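You operate a simulated robot arm through the tools that you are given. There is no shell and no other tool. Be economical: measure what you need, move in short steps, check, and stop when the job is done.

You run a simulated two-armed robot. Do the job below in one go: nothing can be reset, and whatever is moved stays where it is left.

Task
Pick up the white case from the top of the upper carton by the dolly with one hand, pass it to the other hand and put it in the inside of the carton on the low step. Set down upright: white case.

The check looks at the end state, three seconds after you hand in, the way a careful person would. Anything else that was tipped, shoved, dropped, spilled or broken makes it a failure.

Robot
Two 7-joint arms with two-finger parallel grippers on one trunk, on a base that drives. Base frame: it is fixed to the floor where the robot stands at the start and does not move with it; the origin is under the middle of the robot, x ahead of it, y to its left, z up; the surface under the hand at the start is at about z = 59.9. Units: cm, degrees, N and s.
The left shoulder is at the start at [4.3, 17.4, 112.4], the right one opposite. With the tool pointing down near the work surface each hand reaches from about 10 to 70 cm from the robot's upright axis, wherever it stands, measured 20 degrees to its own side. Places, roughly: inside of the carton on the low step [-150, -120, 40]. Payload 3.91 kg a hand.
The tool frame of a hand sits at the grasp point between the pads (the TCP): z along the fingers, y along the line on which they close. The tips reach 3 cm beyond it. The gripper opens to 11 cm. The fingers are 2 cm wide and 1 cm thick; the gripper's body (4.8 by 11.2 cm) begins 5.5 cm behind the TCP.
Orientation is that of the tool frame in the base frame, as a unit quaternion [w, x, y, z]. With the fingers straight down and closing along the base's y, the tool's x points along the base's -x, its y along +y and its z along -z.

Tools
- The arms move only by the tool apply_moves. It takes "left_series", "right_series" or both (then of equal length, played together; a hand with none holds still); each is text: rows parted by semicolons, each of 7 numbers parted by spaces: the turn, a rotation vector about the tool's x, y, z in degrees, then the shift along the tool's x, y, z in cm, then the finger opening in cm, from 0 to 11. In form: ax ay az tx ty tz gripper; .... A call has 1 to 12 rows; each row is the pose to reach, as a shift and turn from the pose commanded when the call began, along the tool's axes at that moment. A row lasts 0.2 s, in which the tool goes at most 5 cm and 8.6 degrees; a call with a longer step from one row to the next is refused whole, and so is a gripper value outside its range. Where a pose cannot be reached the arm comes as near as it can. A force on the tool above 40 N (or 10 N above the force at the start of the call, whichever is more), or a blocked arm, ends the call early, and 0.2 s more pass. Each finger travels about 7.2 cm/s and halts on what it meets, pressing with about 27 N; the grip force reading is that of the motor and also rises with nothing between the fingers. The clock runs only during rows and for 0.2 s after the last one: add rows that repeat a pose to give the fingers time. The reply holds the time, the measured pose of the TCP, the force on the tool along the base axes, the opening and the grip force, in the units named above and with some noise, with the torque about the TCP (base axes, N m) and any sound that the robot's microphone picked up.
- Cameras (640 x 400 px; columns grow to the right, rows downward): "scene" is now at [13.97, -6.13, 127.84]; the picture's right is [-0.82, -0.58, -0.02], its down [-0.50, 0.73, -0.47] and it looks along [0.28, -0.38, -0.88] (base axes); focal length 252 px, centre (320, 200). "left" rides on the left gripper at [7.2, -1.7, -10.3] in its tool frame; the picture's right is [0.23, 0.97, 0.00], its down [-0.76, 0.18, -0.62] and it looks along [-0.61, 0.14, 0.78] (tool axes); focal length 222 px, centre (320, 200). "right" rides on the right gripper at [7.2, 1.7, -10.3] in its tool frame; the picture's right is [-0.23, 0.97, 0.00], its down [-0.76, -0.18, -0.62] and it looks along [-0.61, -0.14, 0.78] (tool axes); focal length 222 px, centre (320, 200). There is no depth. A picture from a camera that has moved, and an enlarged one, comes with that camera's place and axes in the base frame and with its lens.
- capture(camera): a new picture of that camera. No time passes.
- slide_trunk(by): slides the trunk up (or, below 0, down) by that many cm; the arms and the scene camera ride with it, the base frame stays. It gives what a move gives, with no picture.
- steer(legs): drives the robot by 1 to 6 legs, each [ahead, left, turn to the left] in cm, cm and degrees, along the robot's own axes; the way and the turn of a leg run together, so that a leg with both is an arc; at most 150 cm and 180 degrees a leg. The arms and the cameras ride along, it lands a little off, and it stops where it bumps. It gives what a move gives.
- aim_head(pan, tilt): turns the head with the scene camera to pan (to the left, within 80 degrees either way) and tilt (down, from -29 to 69), counted from straight ahead of the robot. It gives what a move gives.
- inspect(camera, box): a new picture of the part [left, top, right, bottom] of that camera's present view, enlarged. No time passes.
- finish_job(): hands the job in; it is judged then, once.

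Go step by step. Nothing tells you exact positions but the pictures and the camera data: compare them with the known pose of the tool, close in by small moves and look again before you grip or let go. The budget is 120 turns and 100 pictures, counting those below and the enlarged ones. Unless the task says otherwise, let go and move clear before handing in, and close with one line.

The tools are called after "Emit:" as a command line: name --argument value ..., lists and objects as JSON in quotes. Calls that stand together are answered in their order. apply_moves: Moves the arms, as the interface text tells. Its arguments: {"type":"object","properties":{"left_series":{"type":"string"},"right_series":{"type":"string"}},"required":[]} The other tools are called the same way: slide_trunk (by) slides the trunk up or down; steer (legs) drives the base; aim_head (pan, tilt) turns the head that bears the scene camera; capture (camera) takes a picture; inspect (camera, box) takes an enlarged picture of a part of a camera's view; finish_job () hands the job in.

At the start:

```text
time: 0.0
left_ee_pos: [22.87, -2.15, 77.1]
left_tcp_rot: [-0.076, -0.013, 0.997, -0.002]
left_force: [0.4, 0.2, -0.3]
left_ft_torque: [0.0, -0.01, -0.04]
left_width: 11.01
left_gripper_force: 0.0
right_ee_pos: [30.0, -38.81, 93.89]
right_tcp_rot: [0.024, -0.015, 1.0, -0.009]
right_force: [-0.5, -0.1, -0.8]
right_ft_torque: [0.01, -0.01, 0.0]
right_width: 11.0
right_gripper_force: 0.1
trunk travel left (down, up): [-38.5, 12.9]
robot x, y, heading: [-0.13, 0.08, 2.2]
head pan, tilt: [-56.9, 61.9]
```

scene: 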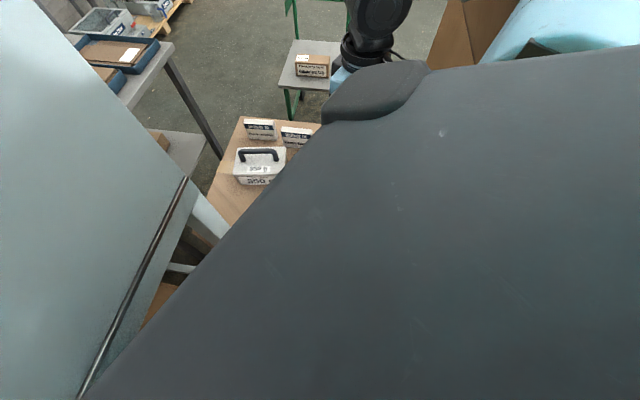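
right: 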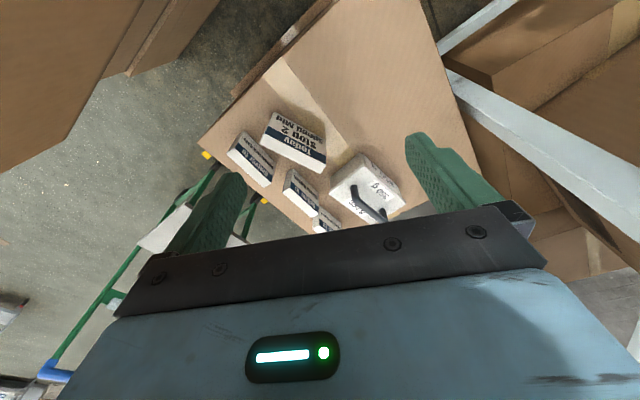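
left: 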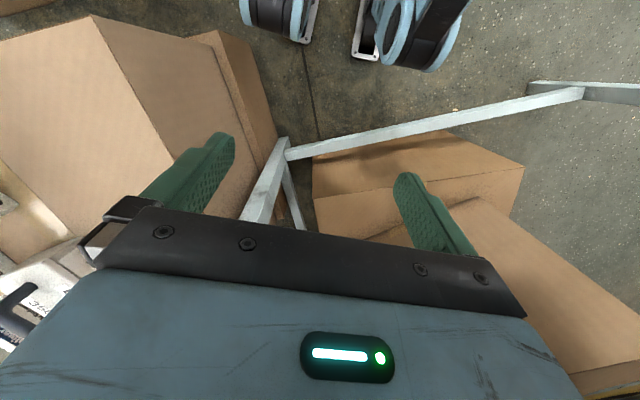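

The white case with a dark handle appears to sit on a carton near [54, -33, 66], ahead and to the right. I'll take closer looks from both cameras to triangulate it.

Emit:
inspect --camera "right" --box '[200, 80, 460, 243]'

Emit:
inspect --camera "scene" --box '[180, 90, 340, 190]'

```text
2.45 times, centred on (330, 162) of right
camera zoom: at [22.15, -37.23, 103.9], right [0.2, 0.98, -0.01], down [0.74, -0.14, 0.66], along [0.65, -0.14, -0.75], focal length 545 px, centre (296, 294)
```

zoom: 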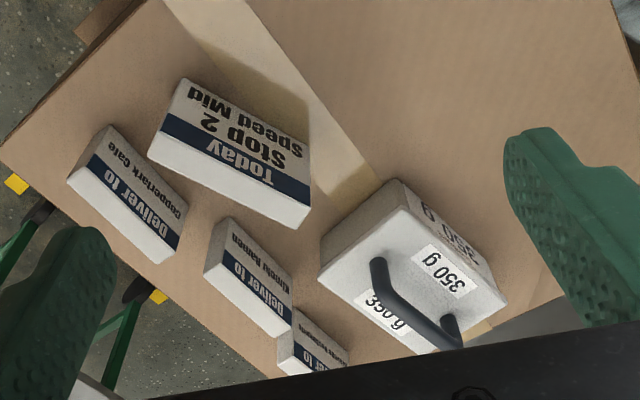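

```text
4.00 times, centred on (260, 140) of scene
camera zoom: at [13.97, -6.13, 127.84], right [-0.82, -0.58, -0.02], down [-0.5, 0.73, -0.47], along [0.28, -0.38, -0.88], focal length 1008 px, centre (560, 440)
```

zoom: 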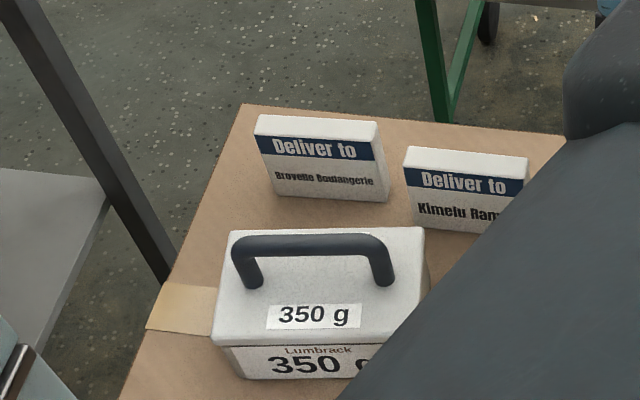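

The case lid measures about 15 x 10 cm, centred near [56, -33.7] with its top at z≈66. The handle runs along a yaw of about 34°, with its bar near z≈70. I'll bring the right hand above the near part of the handle, tilted toward the robot so the far part stays free for the left hand.

Emit:
apply_moves --right_series "-1.1 -2.75 -3.97 -2.42 0.11 2.14 8; -2.2 -5.5 -7.95 -4.84 0.23 4.28 7; -3.3 -8.25 -11.9 -7.26 0.34 6.41 7; -4.45 -11 -15.9 -9.68 0.46 8.55 7; -5.6 -13.75 -19.9 -12.1 0.57 10.7 7; -6.7 -16.5 -23.85 -14.52 0.68 12.8 7; -7.8 -19.25 -27.8 -16.94 0.8 15 7; -8.9 -22 -31.8 -19.36 0.91 17.1 7; -8.9 -22 -31.8 -19.36 0.91 17.1 7"

Emit:
capture --camera "right"

Emit:
capture --camera "scene"

```text
time: 0.9
left_ee_pos: [21.85, -1.09, 77.23]
left_tcp_rot: [-0.073, -0.006, 0.997, -0.011]
left_force: [-0.4, 0.1, -0.2]
left_ft_torque: [-0.02, -0.02, 0.04]
left_width: 11.0
left_gripper_force: 0.0
right_ee_pos: [38.75, -38.35, 93.19]
right_tcp_rot: [0.126, -0.159, 0.977, -0.071]
right_force: [0.1, 0.1, -0.4]
right_ft_torque: [0.02, 0.01, 0.02]
right_width: 7.01
right_gripper_force: 0.1
trunk travel left (down, up): [-38.5, 12.9]
robot x, y, heading: [-0.33, -0.09, 1.3]
head pan, tilt: [-56.9, 61.9]
stopped in row 4 (right hand): the arm was blocked; the commanded pose is now the measured one
```

```text
94 pictures are left
camera right: at [28.79, -38.25, 101.32], right [-0.07, 0.99, -0.12], down [0.58, 0.14, 0.8], along [0.81, -0.01, -0.59], focal length 222 px, centre (320, 200)
```

right: 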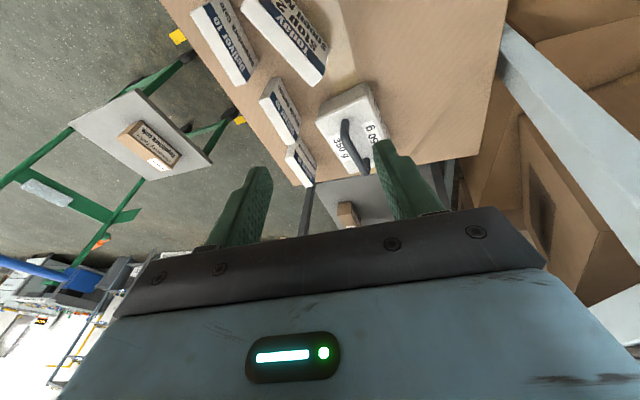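

```text
93 pictures are left
camera scene: at [12.57, -3.85, 128.0], right [-0.82, -0.56, -0.01], down [-0.49, 0.72, -0.49], along [0.29, -0.4, -0.87], focal length 252 px, centre (320, 200)
```

scene: 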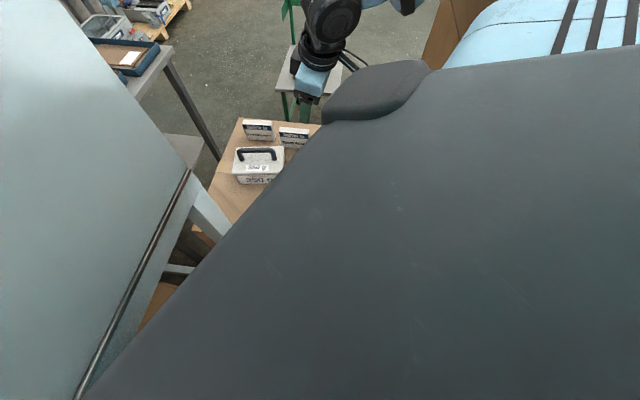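

The right arm was blocked, perhaps by something on the robot's right, and the base shifted slightly. I'll look around before moving further.

Emit:
aim_head --pan -80 --tilt 35

Emit:
capture --camera "scene"

Emit:
capture --camera "left"

```text
time: 1.8
left_ee_pos: [21.84, -1.08, 77.32]
left_tcp_rot: [-0.071, -0.009, 0.997, -0.012]
left_force: [0.7, 0.2, 0.5]
left_ft_torque: [-0.06, 0.03, -0.02]
left_width: 11.01
left_gripper_force: 0.0
right_ee_pos: [38.72, -38.3, 93.28]
right_tcp_rot: [0.125, -0.159, 0.977, -0.07]
right_force: [-0.3, -0.1, 0.2]
right_ft_torque: [-0.01, -0.04, 0.03]
right_width: 7.0
right_gripper_force: 0.1
trunk travel left (down, up): [-38.5, 12.9]
robot x, y, heading: [-0.36, -0.17, 1.3]
head pan, tilt: [-80.0, 35.0]
```

```text
92 pictures are left
camera scene: at [10.44, -7.12, 131.68], right [-0.98, -0.2, -0.02], down [-0.09, 0.55, -0.83], along [0.18, -0.81, -0.56], focal length 252 px, centre (320, 200)
```

scene: 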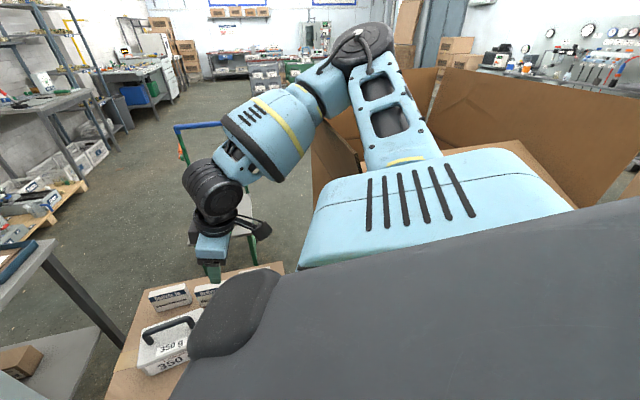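

```text
91 pictures are left
camera left: at [16.32, -2.43, 88.63], right [-0.24, 0.97, 0.01], down [0.84, 0.2, 0.5], along [0.49, 0.13, -0.86], focal length 222 px, centre (320, 200)
```

left: 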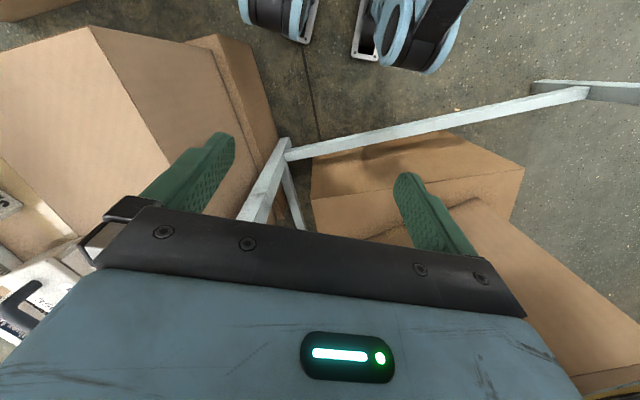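

A tall open carton stands at the robot's right, and the upper arm is near its flaps. I'll zoom in to see where the contact is.

Emit:
inspect --camera "scene" --box '[290, 0, 640, 219]'

Emit:
aim_head --pan 0 --tilt 45

Emit:
capture --camera "scene"

```text
1.83 times, centred on (465, 110) of scene
camera zoom: at [10.44, -7.12, 131.68], right [-0.98, -0.2, -0.02], down [-0.09, 0.55, -0.83], along [0.18, -0.81, -0.56], focal length 460 px, centre (55, 365)
```

zoom: 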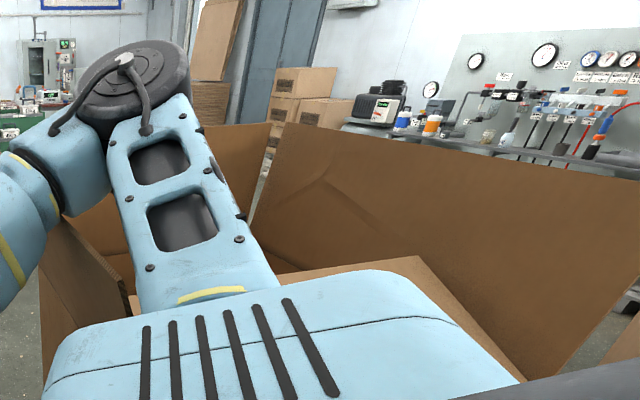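

```text
time: 3.3
left_ee_pos: [21.85, -1.05, 77.42]
left_tcp_rot: [-0.071, -0.01, 0.997, -0.012]
left_force: [-0.4, -0.4, 0.4]
left_ft_torque: [-0.01, -0.03, 0.01]
left_width: 10.98
left_gripper_force: 0.1
right_ee_pos: [38.66, -38.2, 93.17]
right_tcp_rot: [0.125, -0.16, 0.977, -0.07]
right_force: [0.1, 0.1, 0.0]
right_ft_torque: [0.01, 0.0, 0.01]
right_width: 6.97
right_gripper_force: 0.1
trunk travel left (down, up): [-38.5, 12.9]
robot x, y, heading: [-0.48, 0.13, 1.5]
head pan, tilt: [0.0, 45.0]
```

```text
89 pictures are left
camera scene: at [16.43, -1.54, 130.74], right [-0.36, -0.93, 0.0], down [-0.61, 0.23, -0.76], along [0.71, -0.27, -0.65], focal length 252 px, centre (320, 200)
```

scene: 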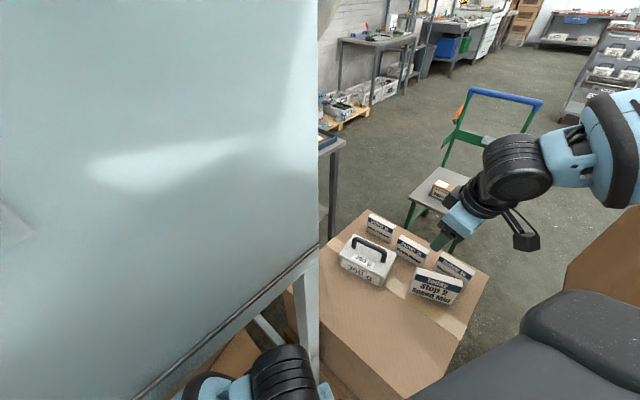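

The case, cards and carton flaps all still look in place. I'll raise the trunk to lift the right arm clear of the tall carton's flaps, then try again.

Emit:
slide_trunk --by 12

Emit:
aim_head --pan -60 --tilt 40

Emit:
capture --camera "scene"

```text
time: 4.8
left_ee_pos: [22.16, -2.33, 89.09]
left_tcp_rot: [-0.085, -0.011, 0.996, -0.005]
left_force: [0.3, -0.2, -0.7]
left_ft_torque: [0.0, 0.0, -0.03]
left_width: 11.0
left_gripper_force: 0.1
right_ee_pos: [39.59, -39.7, 103.78]
right_tcp_rot: [0.115, -0.157, 0.979, -0.055]
right_force: [0.5, 0.4, 0.3]
right_ft_torque: [-0.04, -0.01, 0.0]
right_width: 7.01
right_gripper_force: 0.0
trunk travel left (down, up): [-50.5, 0.9]
robot x, y, heading: [-0.12, -0.07, 1.5]
head pan, tilt: [0.0, 45.0]
```

```text
time: 6.1
left_ee_pos: [22.41, -2.32, 88.77]
left_tcp_rot: [-0.085, -0.01, 0.996, -0.005]
left_force: [-0.1, 0.5, 0.7]
left_ft_torque: [0.02, -0.02, 0.01]
left_width: 11.03
left_gripper_force: 0.1
right_ee_pos: [39.5, -39.64, 103.33]
right_tcp_rot: [0.113, -0.157, 0.98, -0.056]
right_force: [-0.6, 0.6, -0.2]
right_ft_torque: [-0.02, 0.02, -0.04]
right_width: 6.97
right_gripper_force: 0.0
trunk travel left (down, up): [-50.5, 0.9]
robot x, y, heading: [-0.03, -0.02, 1.8]
head pan, tilt: [-60.0, 40.0]
```

```text
88 pictures are left
camera scene: at [5.0, -8.11, 144.75], right [-0.85, -0.53, -0.01], down [-0.33, 0.55, -0.77], along [0.41, -0.65, -0.64], focal length 252 px, centre (320, 200)
```

scene: 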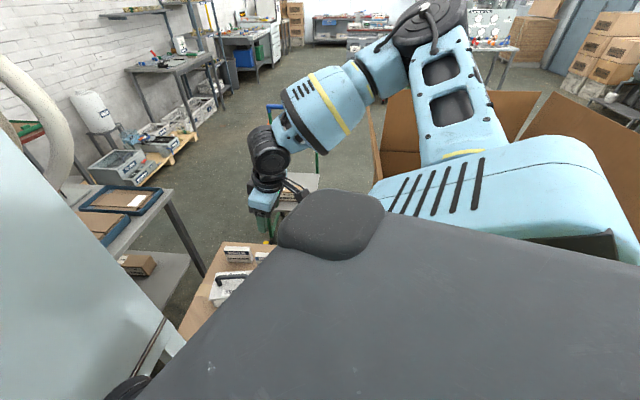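

Raising the trunk freed the arm and the base settled back. I'll now go to the approach pose above the near half of the handle.

Emit:
apply_moves --right_series "-1.46 -1.57 -1.5 -0.58 0.28 3.02 7; -2.9 -3.1 -3 -1.17 0.55 6.04 7; -4.4 -4.7 -4.5 -1.75 0.83 9.07 7; -5.8 -6.3 -6 -2.33 1.1 12.1 7; -7.3 -7.8 -7.5 -2.92 1.38 15.1 7; -8.7 -9.4 -9 -3.5 1.65 18.1 7; -10.2 -11 -10.5 -4.1 1.93 21.15 7; -11.6 -12.5 -12 -4.67 2.2 24.2 7; -13.1 -14.1 -13.5 -5.25 2.48 27.2 7; -13.1 -14.1 -13.5 -5.25 2.48 27.2 7"

Emit:
capture --camera "right"

Emit:
capture --camera "scene"

```text
time: 8.3
left_ee_pos: [22.38, -2.39, 88.81]
left_tcp_rot: [-0.085, -0.011, 0.996, -0.005]
left_force: [-0.5, -0.2, 0.1]
left_ft_torque: [0.04, -0.04, -0.01]
left_width: 11.01
left_gripper_force: 0.0
right_ee_pos: [47.35, -37.17, 84.57]
right_tcp_rot: [0.205, -0.287, 0.933, 0.063]
right_force: [-0.1, -0.2, 0.6]
right_ft_torque: [0.02, 0.03, 0.01]
right_width: 7.02
right_gripper_force: 0.1
right hand out of reach, approached as far as the arm can: row 7, 8, 9, 10
trunk travel left (down, up): [-50.5, 0.9]
robot x, y, heading: [0.1, -0.18, 1.8]
head pan, tilt: [-60.0, 40.0]
```

```text
87 pictures are left
camera right: at [37.33, -42.03, 90.98], right [-0.38, 0.92, 0.1], down [0.46, 0.1, 0.89], along [0.81, 0.38, -0.46], focal length 222 px, centre (320, 200)
```

right: 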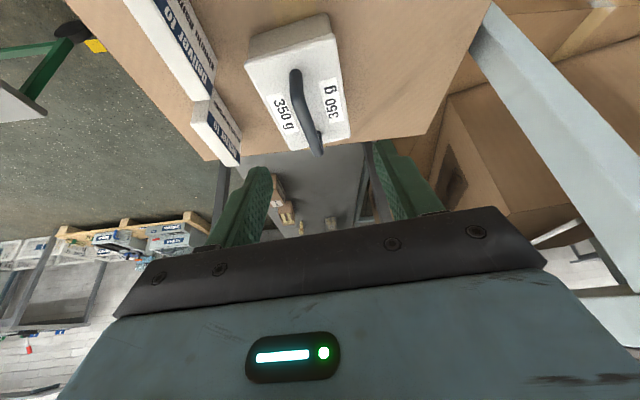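

```text
86 pictures are left
camera scene: at [5.13, -8.07, 144.74], right [-0.85, -0.53, -0.01], down [-0.33, 0.55, -0.77], along [0.41, -0.65, -0.64], focal length 252 px, centre (320, 200)
```

scene: 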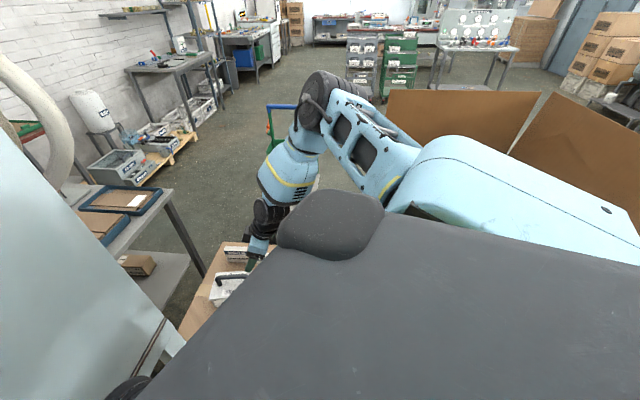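

The arm is now stretched to its limit at z≈84.6, aimed at the handle, with the elbow in front of the tall carton. I'll lower the trunk part way and check the base for any contact.

Emit:
slide_trunk --by -6

Emit:
capture --camera "right"

Emit:
capture --camera "scene"

```text
time: 9.3
left_ee_pos: [20.6, -2.4, 82.3]
left_tcp_rot: [-0.095, -0.011, 0.995, -0.006]
left_force: [-0.5, -0.3, 0.2]
left_ft_torque: [0.01, 0.01, 0.02]
left_width: 11.01
left_gripper_force: 0.1
right_ee_pos: [46.48, -37.24, 78.7]
right_tcp_rot: [0.208, -0.289, 0.932, 0.064]
right_force: [0.2, -0.7, -0.3]
right_ft_torque: [0.03, -0.01, 0.03]
right_width: 7.0
right_gripper_force: 0.0
trunk travel left (down, up): [-44.5, 6.9]
robot x, y, heading: [-0.55, 0.13, 2.1]
head pan, tilt: [-60.0, 40.0]
```

```text
85 pictures are left
camera right: at [36.49, -42.1, 84.94], right [-0.38, 0.92, 0.1], down [0.45, 0.09, 0.89], along [0.81, 0.38, -0.45], focal length 222 px, centre (320, 200)
```

right: 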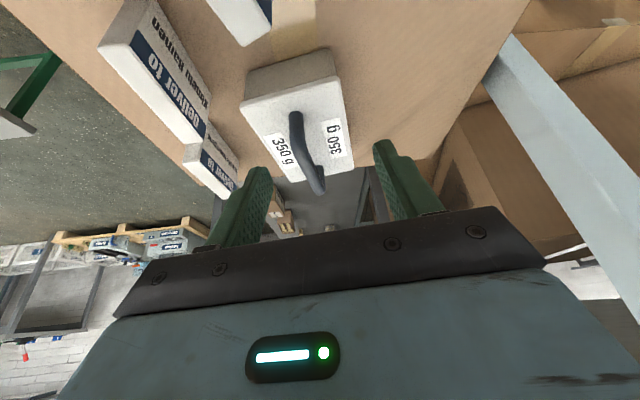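

```text
84 pictures are left
camera scene: at [10.46, -8.07, 137.65], right [-0.85, -0.53, -0.02], down [-0.32, 0.55, -0.77], along [0.42, -0.65, -0.64], focal length 252 px, centre (320, 200)
```

scene: 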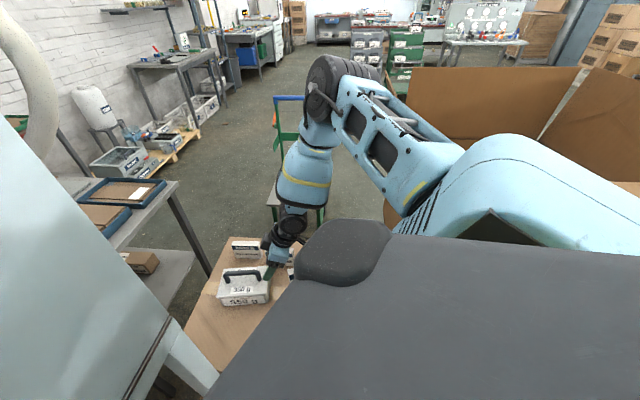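

The handle still computes to about [55.2, -34, 70]. I'll step the right hand to a pre-grasp about 4 cm short.

Emit:
apply_moves --right_series "0 0 0 -0.5 -0.7 2.2 7; 0 0 0 -1 -1.4 4.4 7; 0 0 0 -1.63 -2.23 6.7 7; 0 0 0 -1.63 -2.23 6.7 7"

Emit:
capture --camera "right"

```text
time: 10.3
left_ee_pos: [20.33, -1.49, 82.03]
left_tcp_rot: [-0.107, -0.01, 0.994, -0.014]
left_force: [0.0, 0.4, -0.6]
left_ft_torque: [-0.01, -0.02, -0.01]
left_width: 11.01
left_gripper_force: 0.0
right_ee_pos: [51.81, -35.51, 73.06]
right_tcp_rot: [0.201, -0.29, 0.934, 0.06]
right_force: [-0.5, -0.3, 0.3]
right_ft_torque: [0.03, 0.0, 0.05]
right_width: 6.98
right_gripper_force: 0.0
right hand out of reach, approached as far as the arm can: row 3
trunk travel left (down, up): [-44.5, 6.9]
robot x, y, heading: [-0.32, 0.1, 1.8]
head pan, tilt: [-60.0, 40.0]
```

```text
83 pictures are left
camera right: at [41.79, -40.37, 79.51], right [-0.38, 0.92, 0.09], down [0.46, 0.11, 0.88], along [0.8, 0.38, -0.46], focal length 222 px, centre (320, 200)
```

right: 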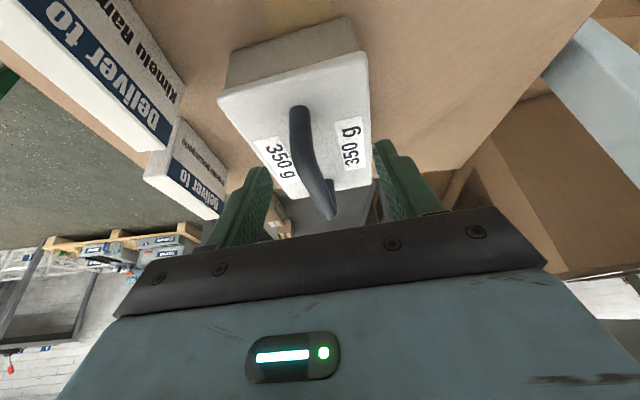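

The fingers straddle the bar line to within 0.4 cm, and the arm is near its reach limit. I'll lower the trunk by 3 cm to carry the hand down onto the handle.

Emit:
slide_trunk --by -3

Emit:
capture --camera "right"

```text
time: 11.1
left_ee_pos: [21.17, -1.41, 79.48]
left_tcp_rot: [-0.095, -0.014, 0.995, -0.011]
left_force: [1.0, -0.3, 0.9]
left_ft_torque: [0.01, 0.0, 0.0]
left_width: 11.0
left_gripper_force: 0.0
right_ee_pos: [52.19, -35.24, 70.64]
right_tcp_rot: [0.204, -0.296, 0.931, 0.06]
right_force: [0.0, -0.1, -0.3]
right_ft_torque: [0.02, 0.01, 0.03]
right_width: 7.0
right_gripper_force: 0.1
trunk travel left (down, up): [-41.5, 9.9]
robot x, y, heading: [-0.02, -0.07, 2.2]
head pan, tilt: [-60.0, 40.0]
```

```text
82 pictures are left
camera right: at [42.27, -40.09, 77.0], right [-0.39, 0.92, 0.09], down [0.45, 0.11, 0.89], along [0.8, 0.39, -0.46], focal length 222 px, centre (320, 200)
```

right: 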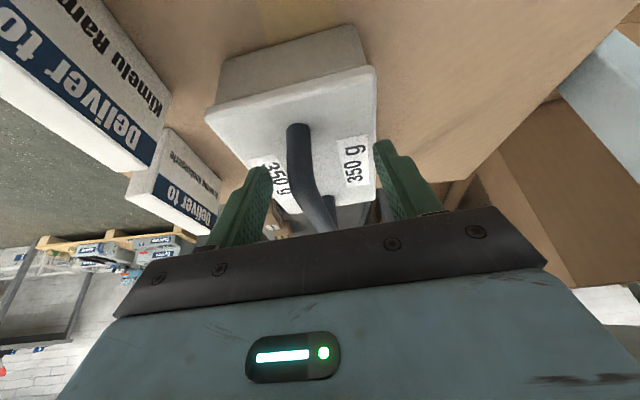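

The bar is now between the fingers. I'll advance 1 cm more and then close.

Emit:
apply_moves --right_series "0 0 0 0 -0.3 0.6 7; 0 0 0 0 -0.4 1.1 7; 0 0 0 0 -0.4 1.1 7"

Emit:
capture --camera "right"

```text
time: 11.9
left_ee_pos: [21.04, -1.39, 79.29]
left_tcp_rot: [-0.098, -0.013, 0.995, -0.008]
left_force: [0.1, -0.1, -0.9]
left_ft_torque: [-0.02, -0.01, -0.04]
left_width: 11.01
left_gripper_force: 0.0
right_ee_pos: [52.6, -35.9, 69.52]
right_tcp_rot: [0.205, -0.291, 0.933, 0.059]
right_force: [-0.1, -0.1, -1.0]
right_ft_torque: [-0.02, 0.01, 0.01]
right_width: 7.01
right_gripper_force: 0.0
trunk travel left (down, up): [-41.5, 9.9]
robot x, y, heading: [-0.25, -0.32, 2.1]
head pan, tilt: [-60.0, 40.0]
```

```text
81 pictures are left
camera right: at [42.6, -40.75, 76.04], right [-0.38, 0.92, 0.09], down [0.45, 0.1, 0.89], along [0.81, 0.38, -0.46], focal length 222 px, centre (320, 200)
```

right: 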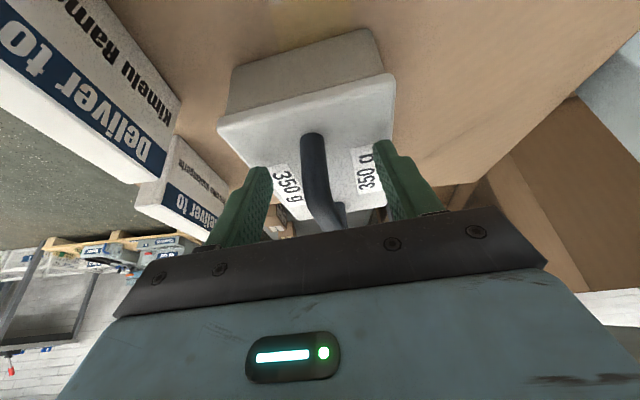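

The bar is centred between the fingers, so I'll close them.

Emit:
apply_moves --right_series "0 0 0 0 0 0 5; 0 0 0 0 0 0 3; 0 0 0 0 0 0 1; 0 0 0 0 0 0 0; 0 0 0 0 0 0 0; 0 0 0 0 0 0 0"

Emit:
capture --camera "right"

```text
time: 13.3
left_ee_pos: [21.07, -1.37, 79.25]
left_tcp_rot: [-0.099, -0.013, 0.995, -0.009]
left_force: [-0.2, -0.4, 0.0]
left_ft_torque: [-0.02, 0.02, 0.0]
left_width: 11.02
left_gripper_force: 0.0
right_ee_pos: [52.61, -35.88, 69.78]
right_tcp_rot: [0.205, -0.29, 0.933, 0.059]
right_force: [-0.5, -0.8, 2.1]
right_ft_torque: [0.08, 0.11, -0.04]
right_width: 1.58
right_gripper_force: 27.2
trunk travel left (down, up): [-41.5, 9.9]
robot x, y, heading: [-0.08, -0.16, 2.1]
head pan, tilt: [-60.0, 40.0]
```

```text
80 pictures are left
camera right: at [42.64, -40.71, 76.1], right [-0.38, 0.92, 0.09], down [0.45, 0.1, 0.89], along [0.81, 0.38, -0.46], focal length 222 px, centre (320, 200)
```

right: 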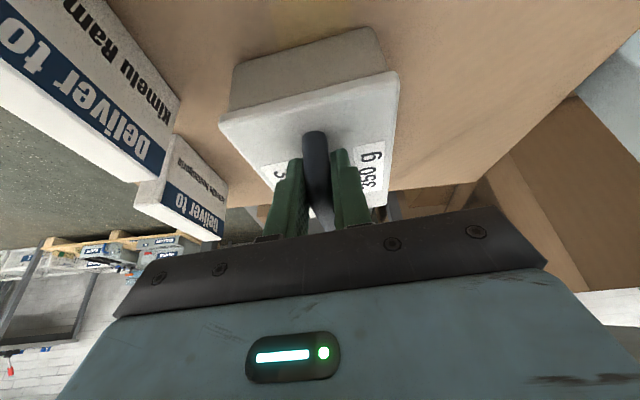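

The handle is gripped at 1.58 cm with 27 N. I'll lift straight up a few cm and check.

Emit:
apply_moves --right_series "0 0 0 -0.42 0 -0.91 0; 0 0 0 -0.84 0 -1.8 0; 0 0 0 -1.68 0 -3.6 0; 0 0 0 -2.5 0 -5.4 0; 0 0 0 -2.5 0 -5.4 0"

Emit:
capture --camera "right"

Emit:
capture --camera "scene"

```text
time: 14.5
left_ee_pos: [21.34, -1.45, 79.37]
left_tcp_rot: [-0.103, -0.015, 0.994, -0.015]
left_force: [0.1, -0.5, -0.1]
left_ft_torque: [0.01, 0.02, 0.05]
left_width: 11.0
left_gripper_force: 0.0
right_ee_pos: [53.49, -34.57, 75.04]
right_tcp_rot: [0.199, -0.3, 0.931, 0.061]
right_force: [0.0, -0.1, -3.8]
right_ft_torque: [-0.09, 0.11, 0.0]
right_width: 1.58
right_gripper_force: 26.8
trunk travel left (down, up): [-41.5, 9.9]
robot x, y, heading: [0.31, -0.35, 2.8]
head pan, tilt: [-60.0, 40.0]
```

```text
79 pictures are left
camera right: at [43.68, -39.6, 81.54], right [-0.4, 0.91, 0.09], down [0.46, 0.12, 0.88], along [0.79, 0.39, -0.47], focal length 222 px, centre (320, 200)
```

right: 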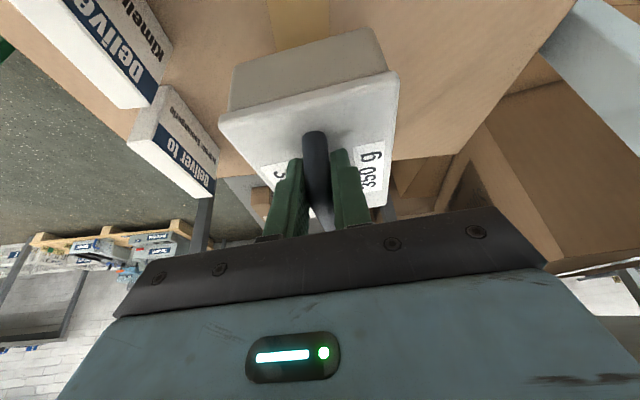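

```text
78 pictures are left
camera scene: at [14.2, -6.08, 134.06], right [-0.84, -0.54, 0.0], down [-0.34, 0.54, -0.77], along [0.42, -0.65, -0.64], focal length 252 px, centre (320, 200)
```

scene: 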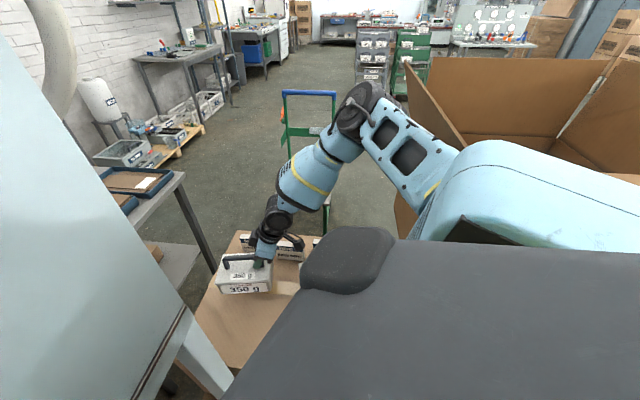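

The case is lifted and rigid in the grip at about 3.8 N. I'll raise the trunk for clearance and then look to both sides and back to plan the drive.

Emit:
slide_trunk --by 9

Emit:
aim_head --pan -80 --tilt 25

Emit:
capture --camera "scene"

Emit:
aim_head --pan 80 --tilt 25

Emit:
capture --camera "scene"

```text
time: 15.2
left_ee_pos: [19.85, -2.17, 83.52]
left_tcp_rot: [-0.134, -0.011, 0.991, -0.018]
left_force: [-0.2, 0.1, 0.2]
left_ft_torque: [-0.01, 0.0, -0.01]
left_width: 11.02
left_gripper_force: 0.1
right_ee_pos: [55.12, -35.43, 81.66]
right_tcp_rot: [0.214, -0.296, 0.929, 0.056]
right_force: [-0.3, -1.2, -3.4]
right_ft_torque: [-0.08, 0.12, 0.0]
right_width: 1.59
right_gripper_force: 27.0
trunk travel left (down, up): [-45.9, 5.5]
robot x, y, heading: [0.3, -0.79, 2.2]
head pan, tilt: [-60.0, 40.0]
stopped: the arm was blocked; the commanded pose is now the measured one
```

```text
time: 16.0
left_ee_pos: [19.81, -1.66, 82.74]
left_tcp_rot: [-0.14, -0.01, 0.99, -0.019]
left_force: [-0.1, 0.4, 0.0]
left_ft_torque: [-0.01, 0.01, 0.01]
left_width: 11.0
left_gripper_force: 0.1
right_ee_pos: [54.71, -35.29, 80.37]
right_tcp_rot: [0.205, -0.293, 0.932, 0.057]
right_force: [0.9, -0.4, -3.3]
right_ft_torque: [-0.1, 0.15, 0.04]
right_width: 1.59
right_gripper_force: 27.0
trunk travel left (down, up): [-45.9, 5.5]
robot x, y, heading: [0.29, -0.28, 1.9]
head pan, tilt: [-80.0, 25.0]
```

```text
77 pictures are left
camera scene: at [10.16, -7.78, 141.77], right [-0.98, -0.21, 0.0], down [-0.09, 0.41, -0.91], along [0.19, -0.89, -0.42], focal length 252 px, centre (320, 200)
```

scene: 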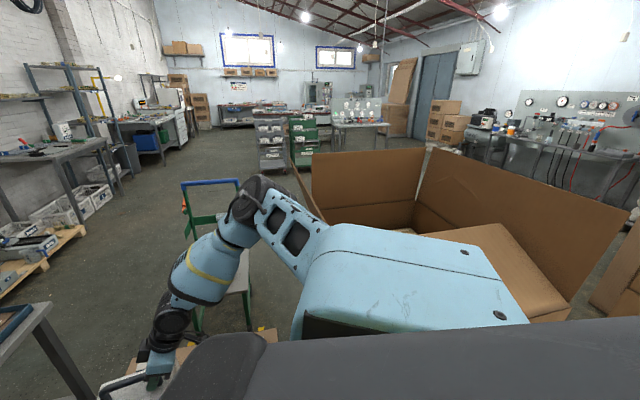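

```text
time: 18.5
left_ee_pos: [19.7, -1.66, 82.74]
left_tcp_rot: [-0.14, -0.01, 0.99, -0.02]
left_force: [-0.5, -0.8, -1.1]
left_ft_torque: [-0.01, -0.03, 0.0]
left_width: 10.96
left_gripper_force: 0.1
right_ee_pos: [54.67, -35.39, 80.31]
right_tcp_rot: [0.205, -0.293, 0.932, 0.057]
right_force: [0.2, -0.8, -3.0]
right_ft_torque: [-0.09, 0.14, -0.03]
right_width: 1.61
right_gripper_force: 26.7
trunk travel left (down, up): [-45.9, 5.5]
robot x, y, heading: [-0.1, -0.24, 2.1]
head pan, tilt: [80.0, 25.0]
```

```text
76 pictures are left
camera scene: at [9.55, 10.36, 141.6], right [0.99, -0.14, 0.0], down [-0.06, -0.43, -0.9], along [0.13, 0.89, -0.43], focal length 252 px, centre (320, 200)
```

scene: 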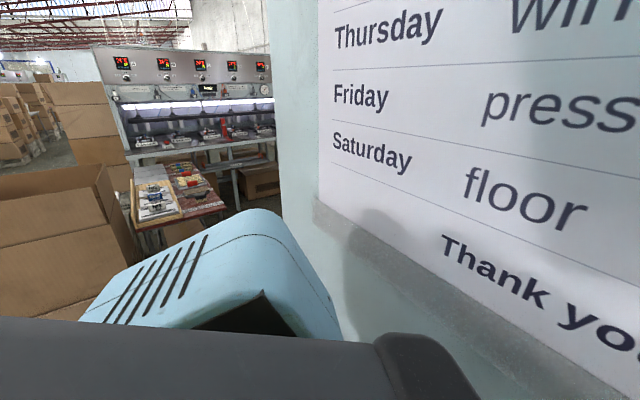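

The trunk move was blocked, and the left arm seems to be catching the whiteboard stand beside it. I'll look at the left arm more closely.

Emit:
aim_head --pan 45 --tilt 60

Emit:
capture --camera "scene"

Emit:
capture --camera "left"

Emit:
aim_head --pan 0 --tilt 60

Emit:
capture --camera "scene"

```text
time: 19.5
left_ee_pos: [19.64, -1.69, 82.94]
left_tcp_rot: [-0.138, -0.013, 0.99, -0.02]
left_force: [0.0, -0.1, -0.3]
left_ft_torque: [-0.01, -0.02, 0.02]
left_width: 11.0
left_gripper_force: 0.0
right_ee_pos: [54.81, -34.9, 80.66]
right_tcp_rot: [0.208, -0.299, 0.93, 0.058]
right_force: [0.4, 1.0, -3.1]
right_ft_torque: [-0.1, 0.15, 0.01]
right_width: 1.58
right_gripper_force: 26.7
trunk travel left (down, up): [-45.9, 5.5]
robot x, y, heading: [0.3, -0.32, 2.3]
head pan, tilt: [45.0, 60.0]
```

```text
75 pictures are left
camera scene: at [11.55, 8.41, 138.76], right [0.89, -0.46, 0.0], down [-0.32, -0.63, -0.71], along [0.33, 0.63, -0.7], focal length 252 px, centre (320, 200)
```

scene: 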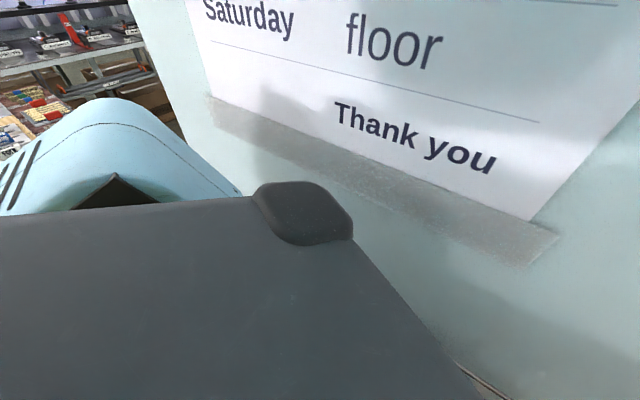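

```text
74 pictures are left
camera left: at [15.59, -2.95, 94.82], right [-0.25, 0.97, 0.03], down [0.9, 0.22, 0.38], along [0.37, 0.12, -0.92], focal length 222 px, centre (320, 200)
```

left: 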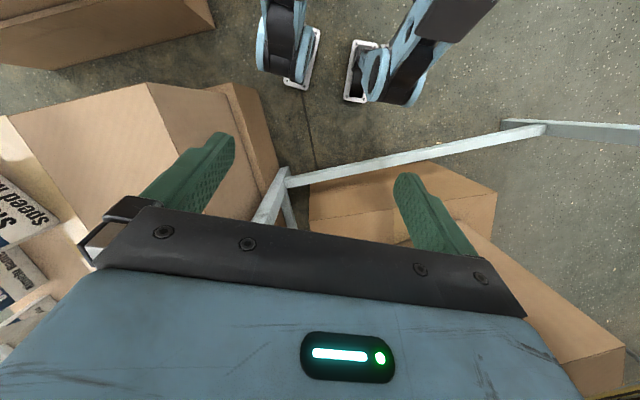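

```text
time: 20.6
left_ee_pos: [19.51, -1.66, 82.82]
left_tcp_rot: [-0.138, -0.011, 0.99, -0.02]
left_force: [0.7, 0.5, 0.0]
left_ft_torque: [-0.01, 0.0, -0.02]
left_width: 11.02
left_gripper_force: 0.0
right_ee_pos: [54.85, -34.93, 80.7]
right_tcp_rot: [0.207, -0.299, 0.93, 0.058]
right_force: [-0.2, 0.4, -3.1]
right_ft_torque: [-0.11, 0.13, -0.02]
right_width: 1.59
right_gripper_force: 27.4
trunk travel left (down, up): [-45.9, 5.5]
robot x, y, heading: [-0.22, -0.15, 2.1]
head pan, tilt: [0.0, 60.0]
```

```text
73 pictures are left
camera scene: at [11.55, 8.41, 138.75], right [0.89, -0.46, 0.0], down [-0.32, -0.63, -0.71], along [0.33, 0.63, -0.7], focal length 252 px, centre (320, 200)
```

scene: 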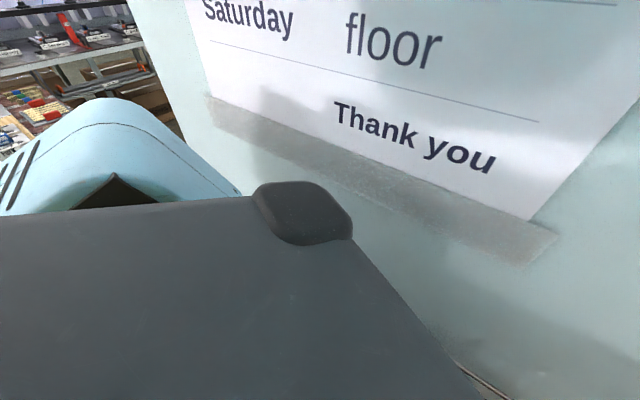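

The head seems not to have followed the last command, and the whiteboard is close on the left. I'll check that the head is free and get a better look at the left side.

Emit:
aim_head --pan 80 --tilt 10

Emit:
capture --camera "scene"

Emit:
aim_head --pan 0 --tilt 10

Emit:
capture --camera "scene"

```text
time: 22.1
left_ee_pos: [19.76, -1.71, 82.68]
left_tcp_rot: [-0.141, -0.01, 0.99, -0.02]
left_force: [0.3, -0.6, 0.4]
left_ft_torque: [0.01, 0.01, -0.03]
left_width: 10.99
left_gripper_force: 0.1
right_ee_pos: [54.8, -35.21, 80.28]
right_tcp_rot: [0.204, -0.293, 0.932, 0.057]
right_force: [-0.4, 0.5, -2.6]
right_ft_torque: [-0.08, 0.13, 0.0]
right_width: 1.58
right_gripper_force: 26.9
trunk travel left (down, up): [-45.9, 5.5]
robot x, y, heading: [0.07, -0.2, 2.1]
head pan, tilt: [80.0, 10.0]
```

```text
72 pictures are left
camera scene: at [9.61, 10.52, 143.98], right [0.99, -0.14, 0.0], down [-0.03, -0.18, -0.98], along [0.14, 0.97, -0.18], focal length 252 px, centre (320, 200)
```

scene: 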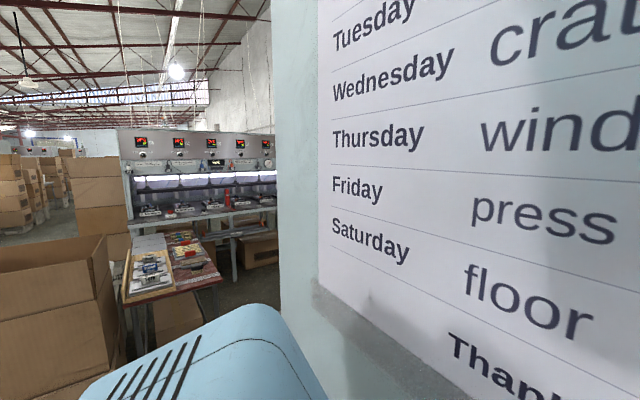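

```text
time: 23.7
left_ee_pos: [19.9, -1.84, 82.73]
left_tcp_rot: [-0.141, -0.011, 0.99, -0.02]
left_force: [0.1, 0.4, 0.6]
left_ft_torque: [-0.04, 0.01, 0.02]
left_width: 11.0
left_gripper_force: 0.1
right_ee_pos: [54.76, -35.32, 80.32]
right_tcp_rot: [0.206, -0.293, 0.932, 0.057]
right_force: [0.1, 1.3, -2.9]
right_ft_torque: [-0.07, 0.14, -0.01]
right_width: 1.59
right_gripper_force: 27.0
trunk travel left (down, up): [-45.9, 5.5]
robot x, y, heading: [-0.26, -0.32, 1.9]
head pan, tilt: [0.0, 10.0]
```

```text
71 pictures are left
camera scene: at [17.6, 1.54, 144.1], right [0.04, -1.0, 0.01], down [-0.18, -0.01, -0.98], along [0.98, 0.03, -0.18], focal length 252 px, centre (320, 200)
```

scene: 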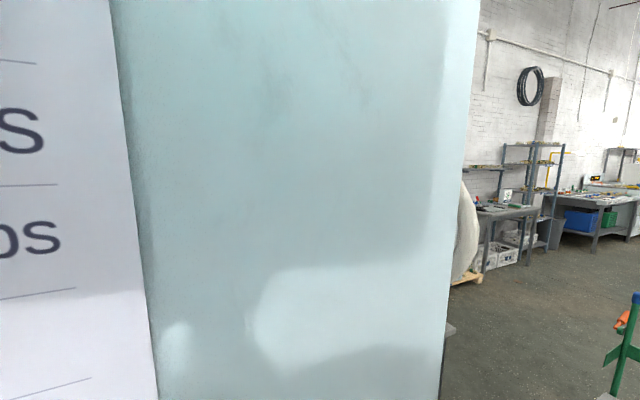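

The head is free when tilted up, and the board's right edge is at about [43, -12] with its lower edge at z≈96. I'll raise the trunk a little more and watch both hands to see what is blocking it.

Emit:
slide_trunk --by 2.5

Emit:
aim_head --pan -80 --tilt 30

Emit:
capture --camera "scene"

```text
time: 24.4
left_ee_pos: [19.57, -2.44, 85.09]
left_tcp_rot: [-0.139, -0.01, 0.99, -0.015]
left_force: [-0.4, 0.8, 0.7]
left_ft_torque: [0.0, 0.01, -0.03]
left_width: 10.96
left_gripper_force: 0.0
right_ee_pos: [54.56, -36.08, 82.68]
right_tcp_rot: [0.207, -0.292, 0.932, 0.06]
right_force: [1.2, 0.4, -3.3]
right_ft_torque: [-0.07, 0.12, 0.02]
right_width: 1.58
right_gripper_force: 27.6
trunk travel left (down, up): [-48.4, 3.0]
robot x, y, heading: [0.1, -0.51, 1.9]
head pan, tilt: [0.0, 10.0]
```

```text
time: 25.9
left_ee_pos: [19.61, -2.51, 85.28]
left_tcp_rot: [-0.139, -0.01, 0.99, -0.015]
left_force: [0.0, -0.8, -0.2]
left_ft_torque: [-0.01, -0.02, 0.01]
left_width: 10.99
left_gripper_force: 0.0
right_ee_pos: [54.56, -35.95, 82.75]
right_tcp_rot: [0.208, -0.292, 0.932, 0.061]
right_force: [1.2, 0.5, -2.6]
right_ft_torque: [-0.11, 0.16, -0.02]
right_width: 1.58
right_gripper_force: 26.7
trunk travel left (down, up): [-48.4, 3.0]
robot x, y, heading: [-0.22, -0.07, 2.1]
head pan, tilt: [-80.0, 30.0]
```

```text
70 pictures are left
camera scene: at [7.18, -8.99, 143.97], right [-0.98, -0.21, 0.0], down [-0.1, 0.49, -0.87], along [0.18, -0.85, -0.5], focal length 252 px, centre (320, 200)
```

scene: 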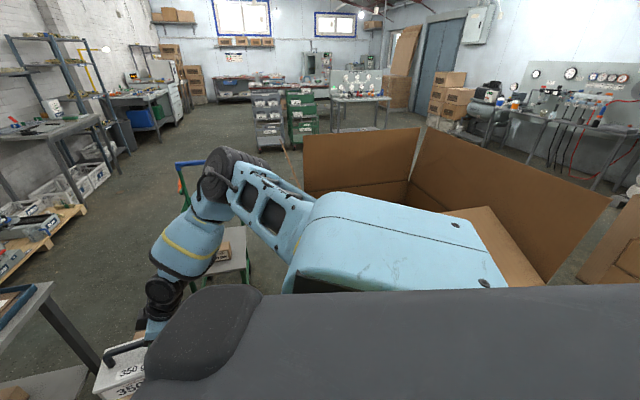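

The trunk now moves freely and the elbow sits higher. I'll raise it further and then retract the right hand with the case up and back to a carry pose.

Emit:
slide_trunk --by 2.5

Emit:
apply_moves --right_series "0 0 0 0.2 0.8 -2.7 0; 0 0 0 0.4 1.5 -5.4 0; 0 0 0 1 3 -8 0; 0 0 0 2 4.6 -10.3 0; 0 0 0 3.2 6.2 -12.5 0; 0 0 0 4.5 7.8 -14.5 0; 0 0 0 5.8 9.5 -16.5 0; 0 0 0 7 11.2 -18 0; 0 0 0 8.3 12.9 -19.5 0; 0 0 0 9.6 14.5 -21 0; 0 0 0 9.6 14.5 -21 0"

Emit:
capture --camera "scene"

Emit:
capture --camera "right"

```text
time: 26.6
left_ee_pos: [19.6, -2.55, 87.89]
left_tcp_rot: [-0.14, -0.01, 0.99, -0.015]
left_force: [0.0, 0.6, -1.0]
left_ft_torque: [0.04, 0.01, 0.0]
left_width: 11.02
left_gripper_force: 0.0
right_ee_pos: [55.95, -36.13, 89.18]
right_tcp_rot: [0.244, -0.294, 0.923, 0.051]
right_force: [-0.5, -0.3, -3.5]
right_ft_torque: [-0.12, 0.16, 0.01]
right_width: 1.58
right_gripper_force: 27.5
trunk travel left (down, up): [-50.9, 0.5]
robot x, y, heading: [-0.15, -0.3, 2.2]
head pan, tilt: [-80.0, 30.0]
```

```text
time: 29.0
left_ee_pos: [19.62, -2.55, 87.71]
left_tcp_rot: [-0.138, -0.011, 0.99, -0.015]
left_force: [-0.1, 0.3, 0.4]
left_ft_torque: [-0.02, 0.0, 0.01]
left_width: 11.0
left_gripper_force: 0.1
right_ee_pos: [32.2, -33.91, 102.49]
right_tcp_rot: [0.245, -0.294, 0.923, 0.05]
right_force: [0.5, 0.3, -3.3]
right_ft_torque: [-0.1, 0.17, 0.01]
right_width: 1.57
right_gripper_force: 27.1
trunk travel left (down, up): [-50.9, 0.5]
robot x, y, heading: [0.18, -0.14, 2.1]
head pan, tilt: [-80.0, 30.0]
```

```text
69 pictures are left
camera scene: at [3.78, -9.11, 146.62], right [-0.98, -0.21, 0.0], down [-0.1, 0.49, -0.87], along [0.18, -0.85, -0.5], focal length 252 px, centre (320, 200)
```

scene: 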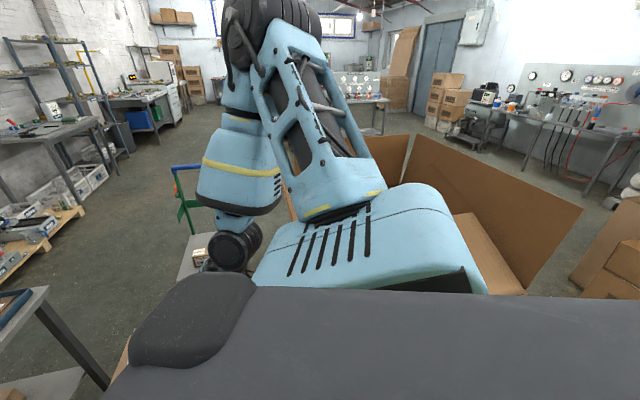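

```text
68 pictures are left
camera right: at [21.66, -38.86, 107.87], right [-0.39, 0.92, 0.06], down [0.38, 0.1, 0.92], along [0.84, 0.38, -0.38], focal length 222 px, centre (320, 200)
```

right: 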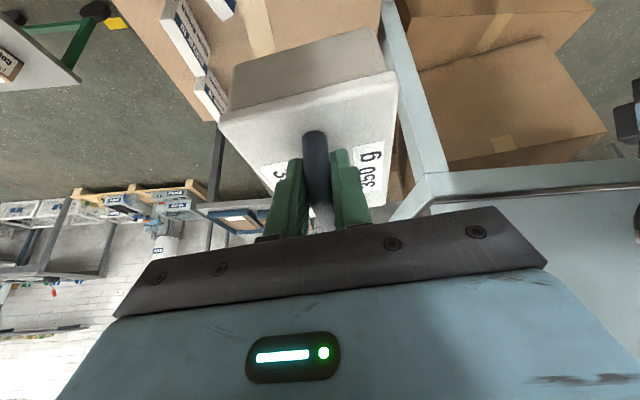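

The case is held compactly and everything is clear. I'll back up slowly and then turn in small steps to see the area behind.

Emit:
steer --legs '[[-12, 0, 0]]'

Emit:
aim_head --pan -80 --tilt 20

Emit:
capture --camera "scene"

Emit:
aim_head --pan 80 --tilt 20

Emit:
capture --camera "scene"

```text
time: 30.1
left_ee_pos: [11.49, -2.55, 87.72]
left_tcp_rot: [-0.139, -0.013, 0.99, -0.016]
left_force: [0.4, 0.8, 0.6]
left_ft_torque: [-0.01, 0.02, 0.02]
left_width: 11.02
left_gripper_force: 0.1
right_ee_pos: [25.52, -34.03, 102.94]
right_tcp_rot: [0.261, -0.302, 0.916, 0.043]
right_force: [-0.9, 0.0, -3.4]
right_ft_torque: [-0.1, 0.18, 0.01]
right_width: 1.58
right_gripper_force: 27.2
trunk travel left (down, up): [-50.9, 0.5]
robot x, y, heading: [-8.02, -0.64, 2.2]
head pan, tilt: [-80.0, 30.0]
stopped in leg 1: the robot was blocked; the commanded pose is now the measured one
```

```text
time: 30.8
left_ee_pos: [11.4, -2.62, 87.83]
left_tcp_rot: [-0.14, -0.012, 0.99, -0.015]
left_force: [0.0, 0.6, -0.4]
left_ft_torque: [0.01, -0.01, 0.0]
left_width: 11.02
left_gripper_force: 0.0
right_ee_pos: [25.65, -33.96, 103.12]
right_tcp_rot: [0.259, -0.303, 0.916, 0.043]
right_force: [0.5, 0.3, -3.7]
right_ft_torque: [-0.06, 0.18, -0.01]
right_width: 1.58
right_gripper_force: 27.0
trunk travel left (down, up): [-50.9, 0.5]
robot x, y, heading: [-8.1, -0.56, 2.3]
head pan, tilt: [-80.0, 20.0]
```

```text
67 pictures are left
camera scene: at [-4.12, -9.5, 148.24], right [-0.98, -0.21, 0.0], down [-0.07, 0.33, -0.94], along [0.2, -0.92, -0.34], focal length 252 px, centre (320, 200)
```

scene: 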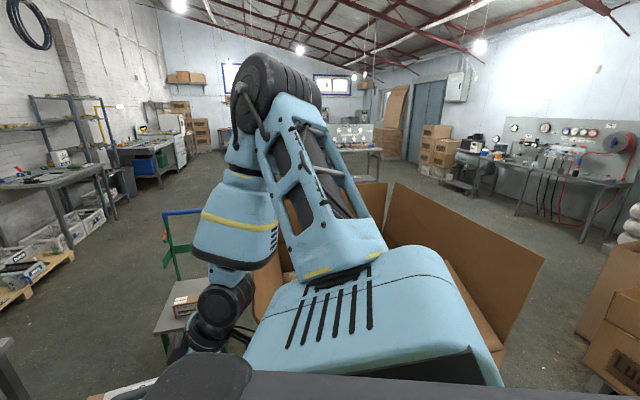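

```text
time: 33.3
left_ee_pos: [11.48, -2.63, 87.79]
left_tcp_rot: [-0.141, -0.012, 0.99, -0.015]
left_force: [-1.1, 0.8, 0.6]
left_ft_torque: [0.01, 0.04, -0.04]
left_width: 11.04
left_gripper_force: 0.1
right_ee_pos: [25.7, -34.14, 103.01]
right_tcp_rot: [0.26, -0.302, 0.916, 0.043]
right_force: [0.1, -0.5, -2.5]
right_ft_torque: [-0.1, 0.15, -0.02]
right_width: 1.58
right_gripper_force: 26.7
trunk travel left (down, up): [-50.9, 0.5]
robot x, y, heading: [-7.99, -0.11, 2.2]
head pan, tilt: [80.0, 20.0]
```

```text
66 pictures are left
camera scene: at [-4.8, 8.84, 148.22], right [0.99, -0.14, 0.0], down [-0.05, -0.34, -0.94], along [0.13, 0.93, -0.34], focal length 252 px, centre (320, 200)
```

scene: 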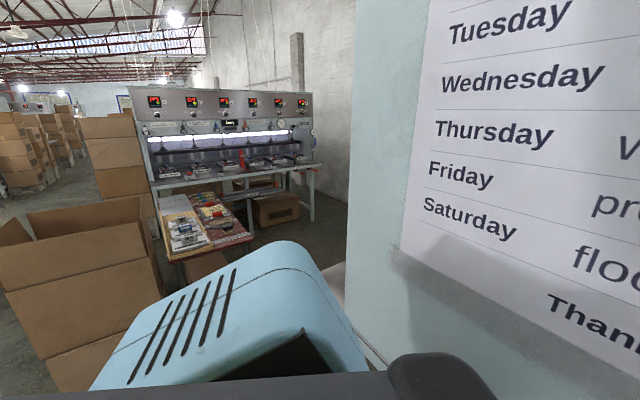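

Backing was stopped after 8 cm, most likely by the right forearm meeting the tall carton's front flap. Open floor lies behind and to the left, parallel to the board, so I'll ease forward slightly and slide back-left along the board.

Emit:
steer --legs '[[2, 2, 0], [-3, 12, 0]]'

Emit:
aim_head --pan -80 --tilt 35

Emit:
capture --camera "scene"

```text
time: 35.5
left_ee_pos: [9.74, 11.22, 87.86]
left_tcp_rot: [-0.14, -0.012, 0.99, -0.016]
left_force: [0.4, 0.5, -0.3]
left_ft_torque: [0.0, 0.01, -0.01]
left_width: 11.01
left_gripper_force: 0.1
right_ee_pos: [23.9, -20.29, 103.01]
right_tcp_rot: [0.259, -0.302, 0.916, 0.044]
right_force: [0.1, -0.1, -3.2]
right_ft_torque: [-0.09, 0.18, -0.02]
right_width: 1.57
right_gripper_force: 27.0
trunk travel left (down, up): [-50.9, 0.5]
robot x, y, heading: [-9.36, 13.5, 2.2]
head pan, tilt: [80.0, 20.0]
```

```text
time: 37.9
left_ee_pos: [9.8, 11.22, 87.74]
left_tcp_rot: [-0.141, -0.012, 0.99, -0.016]
left_force: [0.5, -0.1, 0.1]
left_ft_torque: [0.01, -0.01, 0.01]
left_width: 11.03
left_gripper_force: 0.0
right_ee_pos: [23.99, -20.3, 103.03]
right_tcp_rot: [0.26, -0.301, 0.917, 0.043]
right_force: [0.6, 0.0, -3.8]
right_ft_torque: [-0.12, 0.16, 0.02]
right_width: 1.58
right_gripper_force: 27.0
trunk travel left (down, up): [-50.9, 0.5]
robot x, y, heading: [-9.57, 13.49, 2.4]
head pan, tilt: [-80.0, 35.0]
```

```text
65 pictures are left
camera scene: at [-5.95, 4.77, 145.85], right [-0.98, -0.21, 0.0], down [-0.12, 0.56, -0.82], along [0.17, -0.8, -0.57], focal length 252 px, centre (320, 200)
```

scene: 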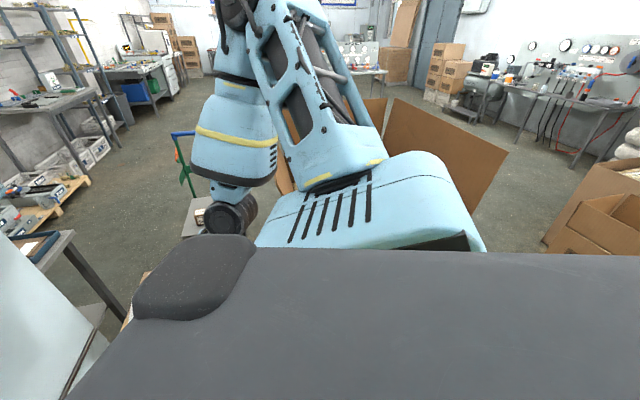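

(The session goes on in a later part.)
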